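You operate a simulated robot arm through the tools that you are given. There is no shell and no other tool. Be economical: measure what you need, move in short steps, check, and stop when the job is done.

You are at the controls of a simulated robot arm. One attempt, no reset.

JOB
Put one of the bolts from the deck of the chassis with the step on top of the filter there.
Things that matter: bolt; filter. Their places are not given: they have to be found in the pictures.

It is judged by the outcome, as a careful person would: the job done as asked, and still so three seconds after it is handed in. It fails if anything else is knocked over, pushed out of place, dropped, spilled or broken.

ROBOT AND FRAMES
A 6-joint arm with a two-finger parallel gripper, fixed in place. Base frame: the origin is at the foot of the arm, x ahead of it, y to its left, z up; the work surface is at about z = 0. Readings come in mm, rad, newtons and seconds.
With the tool pointing down near the work surface it reaches from about 140 to 580 mm from the base axis. Its first joint turns from -1.152 to 1.152 rad. Payload 2.1 kg.
Tool frame: the origin (TCP) lies between the finger pads and is the grasp point; the fingertips stand 30 mm ahead of it; z points along the fingers, y is the line along which they close. Largest opening 94 mm; finger width 28, thickness 10; the body of the gripper, 50 by 96 mm, starts 55 mm behind the TCP.
Orientation is told as [roll, pitch, yaw] about the base's x, y, z axes, in that order, counted from this pose: with the fingers straight down and closing along the base's y, the tool's x points along the base's -x, its y along +y and its z along -z.

CONTROLS
- The arm moves only by the tool jog_arm. Its argument "motion" is a list of rows, each a list of 7 numbers: the finger opening in mm, from 0 to 94, then the shift along the tool's x, y, z in units of 30 mm (1.0 is 30 mm), then the turn, a rotation vector about the tool's x, y, z in units of 8 degrees (1.0 is 8 degrees). In form: [[hand, dx, dy, dz, rx, ry, rz], ...]. A call has 1 to 12 rows; each row shifts and turns the commanded pose from where the row before left it, along the tool's axes as they then stand. A call with a number of a shift or a turn outside -1 to 1 is refused whole. A row lasts 0.2 s, in which the tool goes at most 50 mm and 0.15 rad; a call with a longer step from one row to the next is refused whole, and so is a gripper value outside its range. Where a pose cannot be reached the arm comes as near as it can. A force on the tool above 40 N (or 10 N above the force at the start of the call, whichever is more), or a blocked arm, ends the call early, and 0.2 s more pass. The fingers move at their own pace (about 72 mm/s each) and stop on an object; they squeeze with about 24 N. The grip force told is the motor's: it shows also when the fingers shut on nothing. Time passes only in rows, and 0.2 s behind the last, so rows that do not move let the fingers close. The reply holds the time, the measured pose of the TCP, the force on the tool along the base axes, the opening and the grip force, in the units named above and with some noise.
- Cameras (640 x 400 px; columns grow to the right, rows downward): "scene" is fixed at [51.8, -368.2, 484]; the picture's right is [0.80, -0.60, 0.00], its down [-0.35, -0.47, -0.81] and it looks along [0.49, 0.65, -0.59] (base axes); focal length 318 px, centre (320, 200). "wrist" rides on the gripper at [76, 14, -102] in the tool frame; the picture's right is [-0.18, 0.98, 0.00], its down [-0.75, -0.14, -0.64] and it looks along [-0.63, -0.12, 0.77] (tool axes); focal length 243 px, centre (320, 200).
- grab_frame(camera): a new picture of that camera. It takes no simulated time.
- locate(camera, pixels): for up to 12 pixels [column, row] of the newest picture of that camera ("zoom" is the newest enlarged one), the place [x, y, z] in the base frame of the surface seen there, good to about 2 mm. It takes no simulated time.
- close_up(camera, box): a new picture of the part [left, top, right, bottom] of that camera's present view, enlarged. It takes no simulated time.
- close_job(): hands the job in; it is judged then, once.

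Go step by step. Measure first, check grasps and placings, and put right what went wrong. The budget is 60 turns and 30 pictures, counting those below and the enlarged ones. Unless the task says otherwise, let go and move clear before handing in, and close with one line.

The tools are called after "Emit:" as a command line: name --pt "numbers of a row" for each row, then --argument value for the rest, lists and objects as JSON in quotes. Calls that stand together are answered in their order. jog_arm: Moves the arm, as the interface text tells. Its arguments: {"type":"object","properties":{"motion":{"type":"array","items":{"type":"array","items":{"type":"number"}}}},"required":["motion"]} The other tools are called the same way: grab_frame (camera) takes a picture; locate (camera, pixels) gives the place of the surface under pixels of a picture; close_up (camera, box) takes an enlarged picture of a part of a camera's view; close_job () hands the job in.

At the start:

```text
time_s: 0.0
tool_pos: [337.8, 3.9, 287.5]
orientation: [0.001, -0.001, 0.0]
force: [-0.2, 0.3, -1.0]
opening: 94.1
grip_force: 0.1
```

scene: 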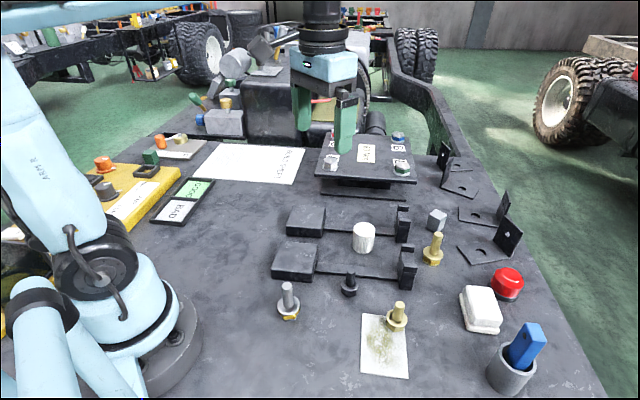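
wrist: 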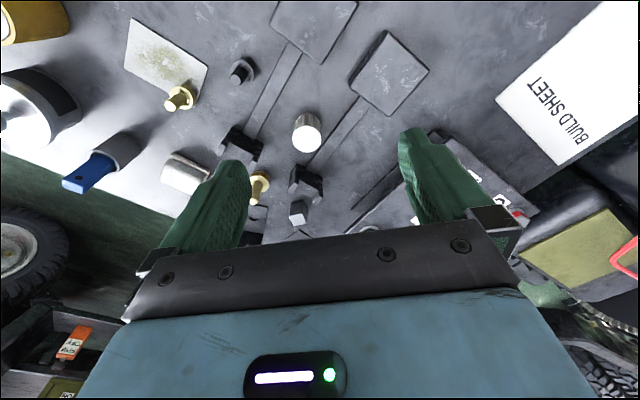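

The scene shows several bolts (289,300), (349,285), (397,318), (433,250) and a white ribbed cylinder at (363,237) that may be the filter. I'll look closer at both.

Emit:
close_up --camera "scene" --box '[250, 180, 550, 390]'

Emit:
close_up --camera "scene" --box '[60, 0, 450, 220]'

```text
1.90 times, centred on (400, 285) of scene
```

zoom: 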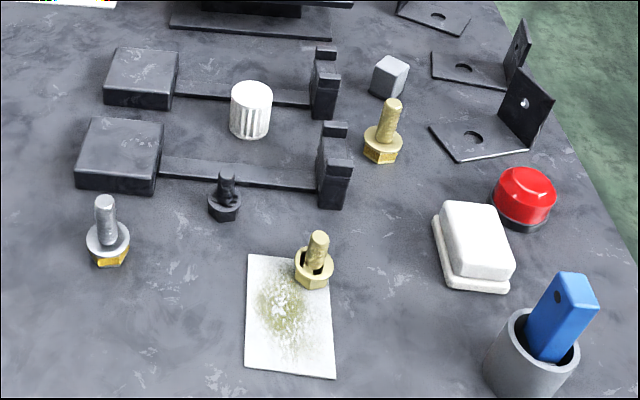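

```text
1.64 times, centred on (255, 110) of scene
```

zoom: 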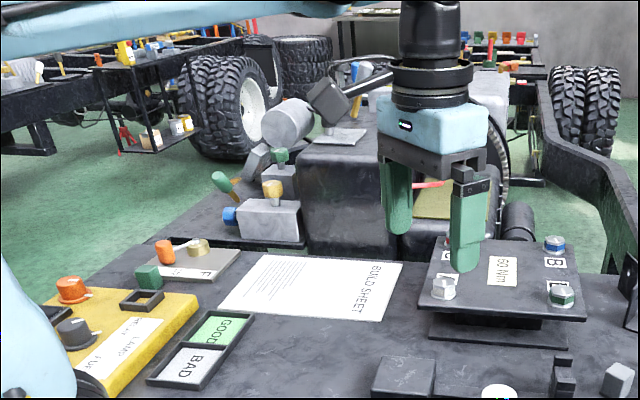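

The white cylinder looks pleated, but the dark cylinder near (376,122) and the grey one near (237,62) could also be filters. I'll zoom on these and measure positions.

Emit:
close_up --camera "scene" --box '[320, 200, 460, 290]'

Emit:
close_up --camera "scene" --box '[180, 30, 300, 140]'

Emit:
close_up --camera "scene" --box '[60, 0, 240, 110]'

Emit:
locate --camera "scene" --pixels '[[363, 227], [363, 248], [437, 237], [432, 258], [399, 305], [397, 322], [287, 288], [289, 313], [350, 276], [376, 122], [237, 62], [150, 65]]'

```text
4.44 times, centred on (390, 245) of scene
```

zoom: 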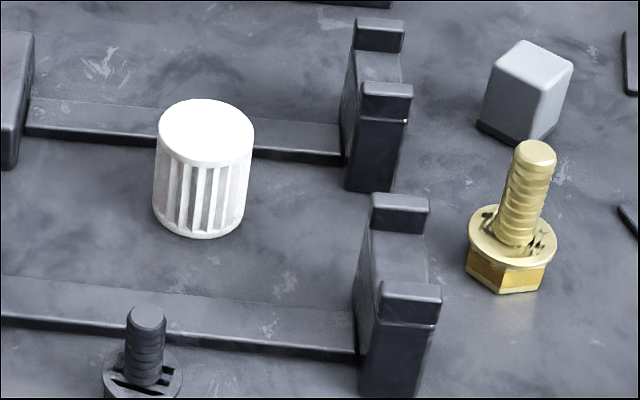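

```text
3.64 times, centred on (240, 85) of scene
```

zoom: 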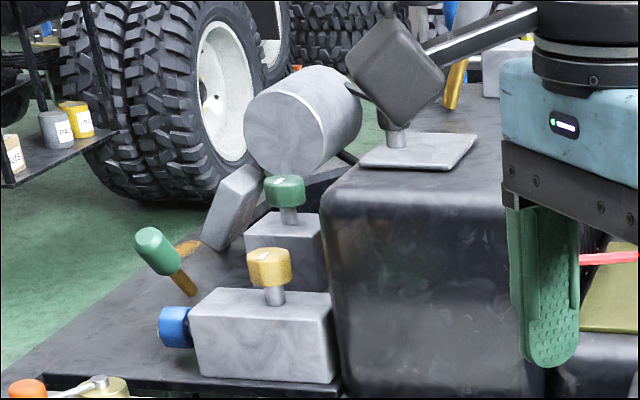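

```text
3.56 times, centred on (150, 55) of scene
```

zoom: 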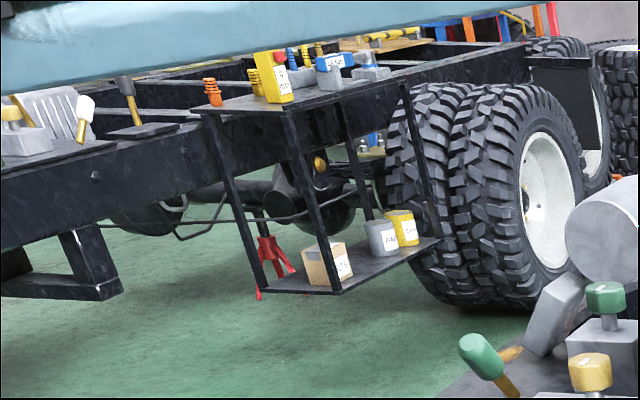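

```text
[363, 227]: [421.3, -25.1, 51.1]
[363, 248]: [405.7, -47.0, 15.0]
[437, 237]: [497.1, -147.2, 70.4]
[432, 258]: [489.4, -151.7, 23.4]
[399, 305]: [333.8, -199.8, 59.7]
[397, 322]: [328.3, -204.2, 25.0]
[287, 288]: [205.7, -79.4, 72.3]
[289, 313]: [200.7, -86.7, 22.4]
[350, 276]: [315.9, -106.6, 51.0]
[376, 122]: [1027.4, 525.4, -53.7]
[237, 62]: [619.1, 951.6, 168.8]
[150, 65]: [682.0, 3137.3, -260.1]
```

The white ribbed cylinder (363,237), top at z≈51, is the only filter within reach. The black bolt at (350,285) is short and close, so I'll measure it, the silver bolt and the filter more precisely.

Emit:
close_up --camera "scene" --box '[260, 210, 420, 330]'

```text
3.33 times, centred on (340, 270) of scene
```

zoom: 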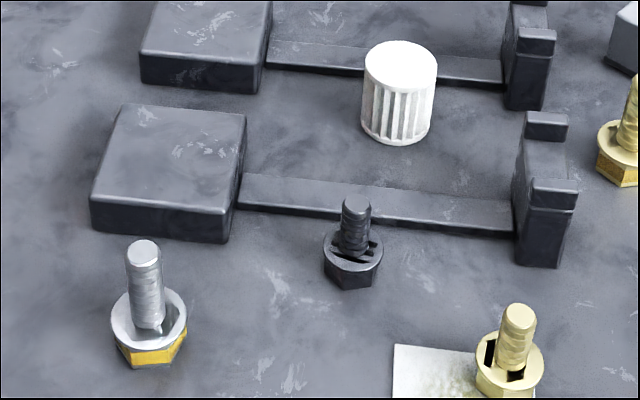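

The zoom shows the bolts clearly, standing head-down. I'll measure their edges and the filter's top edges.

Emit:
locate --camera "zoom" --pixels '[[367, 62], [434, 62], [400, 45], [400, 74], [144, 247], [148, 290], [132, 285], [163, 285], [116, 322], [182, 320], [357, 204], [355, 235]]'

Emit:
locate --camera "zoom" --pixels '[[343, 225], [369, 225], [327, 249], [379, 250], [352, 263], [150, 343], [355, 280], [142, 362], [300, 200], [235, 120]]'

```text
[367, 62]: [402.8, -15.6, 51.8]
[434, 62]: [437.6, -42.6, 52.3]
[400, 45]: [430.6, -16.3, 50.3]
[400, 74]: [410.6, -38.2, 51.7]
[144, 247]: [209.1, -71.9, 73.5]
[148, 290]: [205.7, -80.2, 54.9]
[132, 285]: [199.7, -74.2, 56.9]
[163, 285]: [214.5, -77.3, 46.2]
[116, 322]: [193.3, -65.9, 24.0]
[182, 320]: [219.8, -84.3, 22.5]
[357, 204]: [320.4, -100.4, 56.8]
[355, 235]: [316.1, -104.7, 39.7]
```

```text
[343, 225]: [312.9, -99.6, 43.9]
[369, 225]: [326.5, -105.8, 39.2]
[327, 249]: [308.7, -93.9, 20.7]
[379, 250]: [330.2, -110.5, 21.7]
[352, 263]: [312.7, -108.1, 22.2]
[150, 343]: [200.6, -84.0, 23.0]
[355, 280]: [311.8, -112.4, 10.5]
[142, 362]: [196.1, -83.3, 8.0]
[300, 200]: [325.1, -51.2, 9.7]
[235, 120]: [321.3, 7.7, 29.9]
```

The filter top is centred at about (420,-28,52), 44 mm across. The black bolt's axis is at about (319.5,-102), with its flange at z 22 and top at 57. I'll move above the bolt with the fingers partly closed.

Emit:
jog_arm --pt "60 0.102 -0.588 0.875 0 0 0" --pt "50 0.102 -0.588 0.875 0 0 0" --pt "50 0.102 -0.588 0.875 0 0 0" --pt "50 0.102 -0.588 0.875 0 0 0" --pt "50 0.102 -0.588 0.875 0 0 0" --pt "50 0.102 -0.588 0.875 0 0 0" --pt "50 0 0 0 0 0 0"

Emit:
grab_frame --camera "wrist"

Emit:
grab_frame --camera "scene"

```text
time_s: 1.6
tool_pos: [317.5, -99.4, 129.9]
orientation: [0.001, 0.0, 0.001]
force: [0.0, 0.0, 0.4]
opening: 50.3
grip_force: 0.0
```

```text
21 pictures are left
```

wrist: 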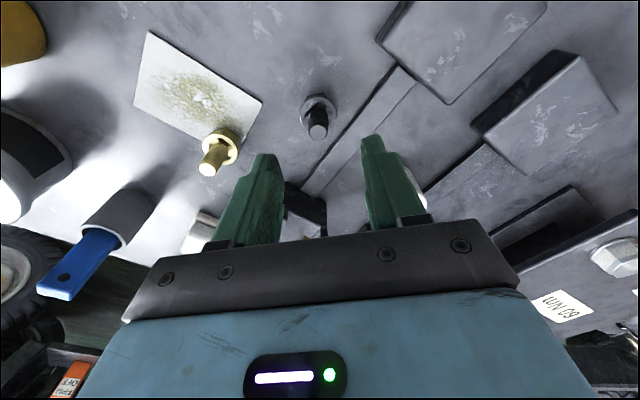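

```text
20 pictures are left
```

scene: 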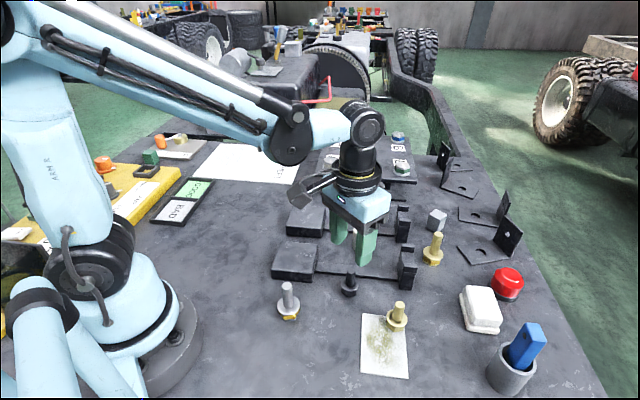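

The measured pose is (317.5,-99.4), about 2 mm off the command. I'll measure the bolt again in the wrist view at (318,130).

Emit:
locate --camera "wrist" --pixels '[[319, 130], [311, 122], [327, 122], [318, 115], [303, 108], [334, 108]]'

Emit:
jog_arm --pt "50 0 0 0 0 0 0"

```text
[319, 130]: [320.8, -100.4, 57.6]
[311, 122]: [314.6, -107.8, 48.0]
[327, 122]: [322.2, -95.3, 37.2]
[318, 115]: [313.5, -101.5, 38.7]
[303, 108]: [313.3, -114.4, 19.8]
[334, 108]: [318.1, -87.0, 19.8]
```

```text
time_s: 2.0
tool_pos: [318.6, -99.5, 130.5]
orientation: [0.0, -0.001, 0.0]
force: [-0.2, -0.2, 0.3]
opening: 49.9
grip_force: 0.0
```

The bolt axis is at about (319.5,-101), and the TCP is within 1–2 mm of it. I'll descend to z≈56 (fingertips at 26, just above the flange) and check before closing.

Emit:
jog_arm --pt "50 -0.03 -0.03 0.62 0 0 0" --pt "50 0 0 0.62 0 0 0" --pt "50 0 0 0.62 0 0 0" --pt "50 0 0 0.6 0 0 0" --pt "50 0 0 0 0 0 0"

Emit:
close_up --camera "scene" --box '[260, 180, 440, 330]'

```text
time_s: 3.2
tool_pos: [320.2, -102.1, 55.2]
orientation: [0.0, -0.001, 0.003]
force: [0.4, -0.1, -0.1]
opening: 50.1
grip_force: 0.1
```

```text
2.67 times, centred on (350, 255) of scene
```

zoom: 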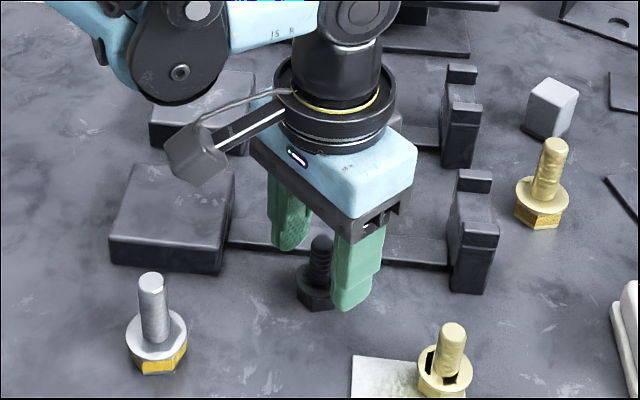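

The bolt stands between the fingers, with the tips just above its flange. I'll close on the shank.

Emit:
jog_arm --pt "30 0 0 0 0 0 0" --pt "10 0 0 0 0 0 0" --pt "5 0 0 0 0 0 0" --pt "5 0 0 0 0 0 0"

```text
time_s: 4.2
tool_pos: [320.7, -101.4, 56.2]
orientation: [-0.001, 0.0, 0.0]
force: [-0.4, 0.5, 14.7]
opening: 14.9
grip_force: 23.6
```

The fingers gripped at 14.9 mm, which matches the shank. There is a 14.7 N vertical force, so I'll lift slowly and watch it.

Emit:
jog_arm --pt "5 0 0 -0.1 0 0 0" --pt "5 0 0 -0.2 0 0 0" --pt "5 0 0 0 0 0 0"

Emit:
close_up --camera "scene" --box '[260, 180, 440, 330]'

```text
time_s: 5.0
tool_pos: [321.3, -101.9, 65.3]
orientation: [-0.001, 0.0, 0.0]
force: [0.6, 0.3, -0.6]
opening: 14.8
grip_force: 24.4
```

```text
2.67 times, centred on (350, 255) of scene
```

zoom: 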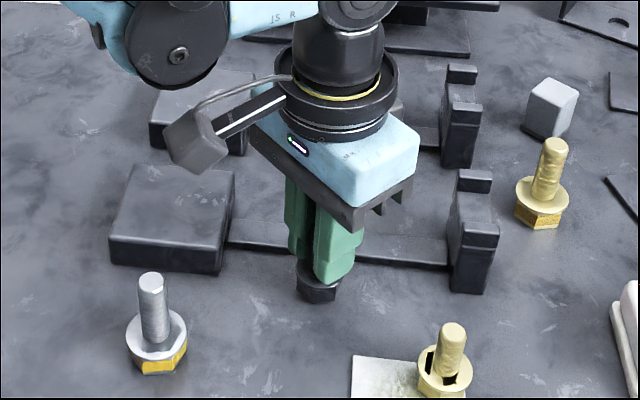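

The bolt is lifted and the force is back near zero. I'll raise it to z≈140, then carry it over the filter at (420,-28).

Emit:
jog_arm --pt "5 0 0 -0.8 0 0 0" --pt "5 0 0 -0.9 0 0 0" --pt "5 0 0 -0.8 0 0 0" --pt "5 -0.55 0.41 0 0 0 0" --pt "5 -0.55 0.41 0 0 0 0" --pt "5 -0.55 0.41 0 0 0 0" --pt "5 -0.55 0.41 0 0 0 0" --pt "5 -0.55 0.41 0 0 0 0" --pt "5 -0.55 0.41 0 0 0 0" --pt "5 0 0 0 0 0 0" --pt "5 0 0 0 0 0 0"

Emit:
close_up --camera "scene" --box '[280, 120, 460, 270]'

Emit:
grab_frame --camera "wrist"

```text
time_s: 7.4
tool_pos: [417.3, -27.9, 140.1]
orientation: [0.001, 0.001, -0.001]
force: [-0.3, 0.0, -0.9]
opening: 14.9
grip_force: 23.8
```

```text
2.67 times, centred on (370, 195) of scene
```

zoom: 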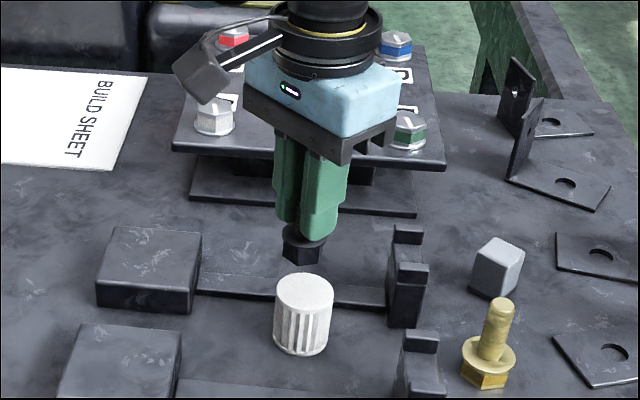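

```text
16 pictures are left
```

wrist: 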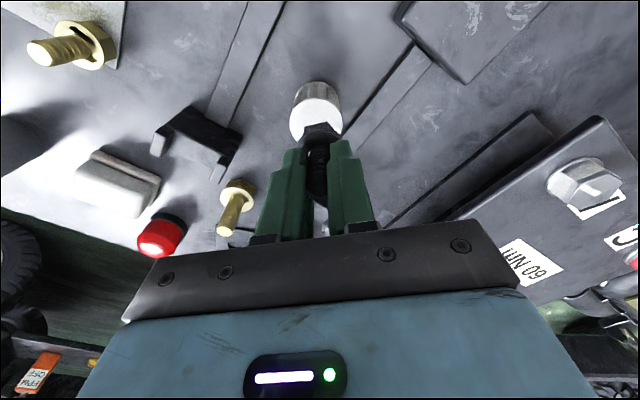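

The bolt hangs upright over the filter, about 2–3 mm short in x, with its base at z≈84. I'll correct x and descend 27 mm to leave about 5 mm of gap.

Emit:
jog_arm --pt "5 -0.09 0 0.3 0 0 0" --pt "5 0 0 0.3 0 0 0" --pt "5 0 0 0.3 0 0 0" --pt "5 0 0 0 0 0 0"

Emit:
close_up --camera "scene" --box '[310, 180, 420, 270]'

```text
time_s: 8.4
tool_pos: [421.8, -28.5, 111.9]
orientation: [0.001, -0.002, 0.0]
force: [-0.6, 0.0, -1.4]
opening: 15.0
grip_force: 24.2
```

```text
4.44 times, centred on (365, 225) of scene
```

zoom: 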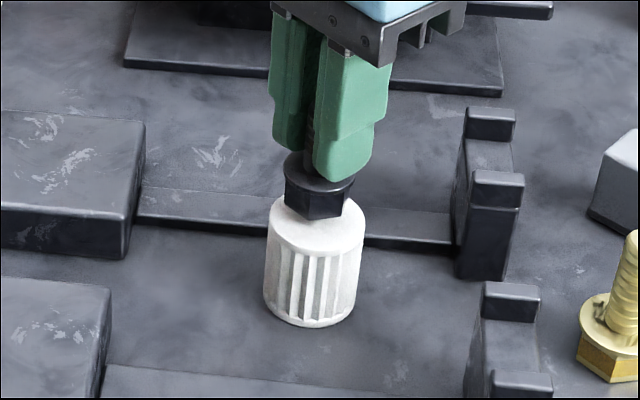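

The bolt sits just above the filter and may be slightly back of centre. I'll measure the rim and the bolt flange.

Emit:
locate --camera "zoom" --pixels '[[316, 247], [273, 228], [360, 226], [275, 210], [358, 208], [316, 225], [286, 172], [353, 184], [318, 192], [316, 214]]'

```text
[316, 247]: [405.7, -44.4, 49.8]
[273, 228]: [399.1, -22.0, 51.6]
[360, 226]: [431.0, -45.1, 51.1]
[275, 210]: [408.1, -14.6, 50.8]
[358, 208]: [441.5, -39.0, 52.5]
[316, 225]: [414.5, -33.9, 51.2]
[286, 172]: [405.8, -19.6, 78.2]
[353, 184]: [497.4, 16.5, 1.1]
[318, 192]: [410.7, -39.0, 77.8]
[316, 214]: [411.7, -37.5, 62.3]
```

The rim fit gives a centre of about (420,-29), and the bolt is at about (421,-28), so it is centred. I'll lower in small steps until contact.

Emit:
jog_arm --pt "5 0 0 0.07 0 0 0" --pt "5 0 0 0.05 0 0 0" --pt "5 0 0 0 0 0 0"

```text
time_s: 9.2
tool_pos: [421.5, -27.8, 110.4]
orientation: [-0.001, 0.001, 0.0]
force: [0.5, -0.1, -1.0]
opening: 15.0
grip_force: 24.3
```

Emit:
jog_arm --pt "5 0 0 0.04 0 0 0" --pt "5 0 0 0 0 0 0"

Emit:
close_up --camera "scene" --box '[310, 180, 420, 270]'

```text
time_s: 9.8
tool_pos: [421.8, -29.3, 109.4]
orientation: [0.001, 0.0, -0.001]
force: [-0.2, -0.1, -1.0]
opening: 14.8
grip_force: 23.3
```

```text
4.44 times, centred on (365, 225) of scene
```

zoom: 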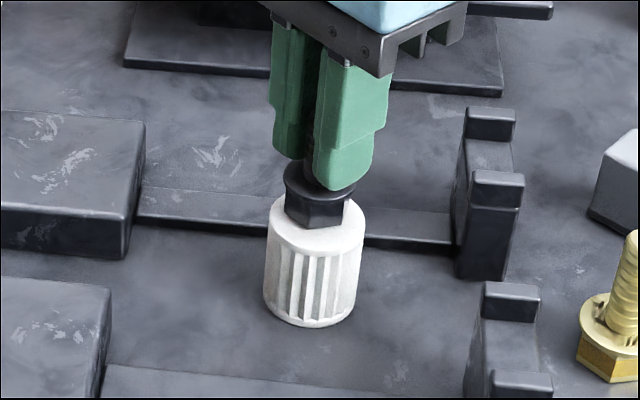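

There is no contact force yet at z=109.4 (force −1.0 N). I'll go on in 1 mm steps.

Emit:
jog_arm --pt "5 0 0 0.035 0 0 0" --pt "5 0 0 0 0 0 0"

```text
time_s: 10.4
tool_pos: [420.6, -29.0, 107.8]
orientation: [0.001, 0.001, -0.001]
force: [-0.2, 0.7, -1.1]
opening: 15.1
grip_force: 24.4
```

Emit:
jog_arm --pt "5 0 0 0.035 0 0 0" --pt "5 0 0 0 0 0 0"

```text
time_s: 11.0
tool_pos: [421.0, -29.4, 106.2]
orientation: [0.0, -0.001, 0.0]
force: [0.5, 0.0, -1.3]
opening: 15.2
grip_force: 23.7
```

Emit:
jog_arm --pt "5 0 0 0.03 0 0 0" --pt "5 0 0 0 0 0 0"

```text
time_s: 11.6
tool_pos: [420.9, -28.4, 105.9]
orientation: [0.001, -0.001, -0.001]
force: [2.2, 0.3, 10.3]
opening: 15.1
grip_force: 23.8
```

Contact shows as 10 N upward at z≈105.9, so the bolt is seated. I'll open the fingers gently.

Emit:
jog_arm --pt "18 0 0 0 0 0 0" --pt "24 0 0 0 0 0 0" --pt "36 0 0 0 0 0 0" --pt "40 0 0 0 0 0 0"

Emit:
close_up --camera "scene" --box '[310, 180, 420, 270]'

```text
time_s: 12.6
tool_pos: [420.6, -29.7, 105.7]
orientation: [0.001, -0.001, 0.0]
force: [-0.1, 0.1, -0.4]
opening: 40.2
grip_force: 0.1
```

```text
4.44 times, centred on (365, 225) of scene
```

zoom: 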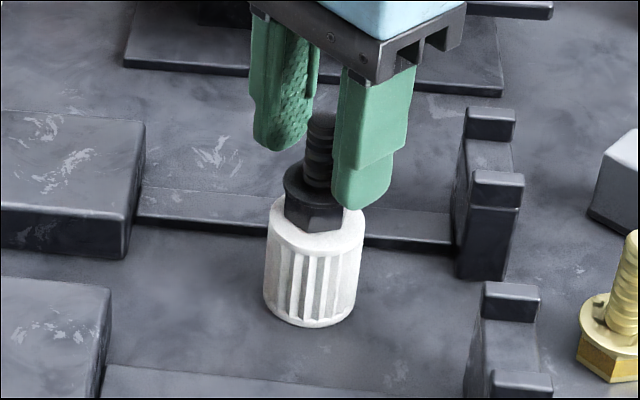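

The bolt stands free on the filter. I'll raise the gripper straight up and check again.

Emit:
jog_arm --pt "40 0 0 -0.4 0 0 0" --pt "40 0 0 -0.8 0 0 0" --pt "40 0 0 -0.9 0 0 0" --pt "40 0 0 -0.9 0 0 0" --pt "40 0 0 -0.9 0 0 0" --pt "40 0 0 0 0 0 0" --pt "40 0 0 0 0 0 0"

Emit:
grab_frame --camera "scene"

Emit:
close_up --camera "scene" --box '[310, 180, 420, 270]'

```text
time_s: 14.2
tool_pos: [423.0, -30.4, 222.3]
orientation: [0.0, 0.0, 0.001]
force: [0.4, 0.1, 0.1]
opening: 40.2
grip_force: 0.1
```

```text
12 pictures are left
```

scene: 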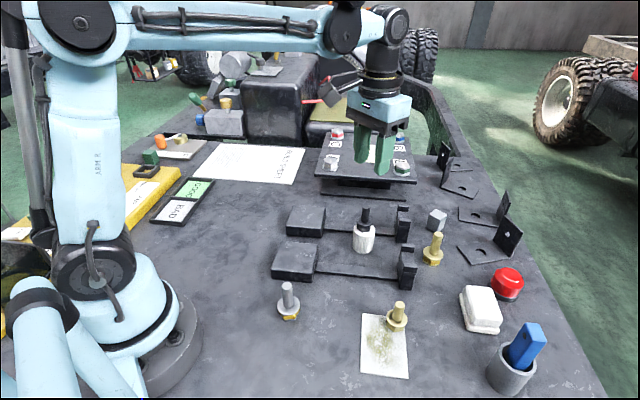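

```text
4.44 times, centred on (365, 225) of scene
```

zoom: 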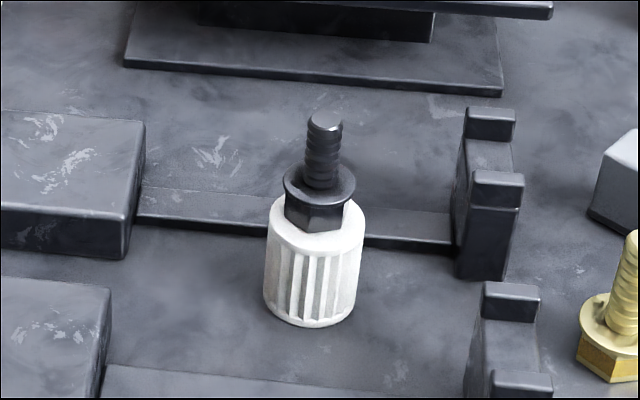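

The bolt stands upright on the filter at (365,225), nothing else has moved, and the gripper is clear. I'm handing in.

Emit:
close_job

```text
The job is handed in.
```

The black bolt from the deck now stands upright on top of the white ribbed filter; nothing else moved, the gripper is clear, and the job is handed in.
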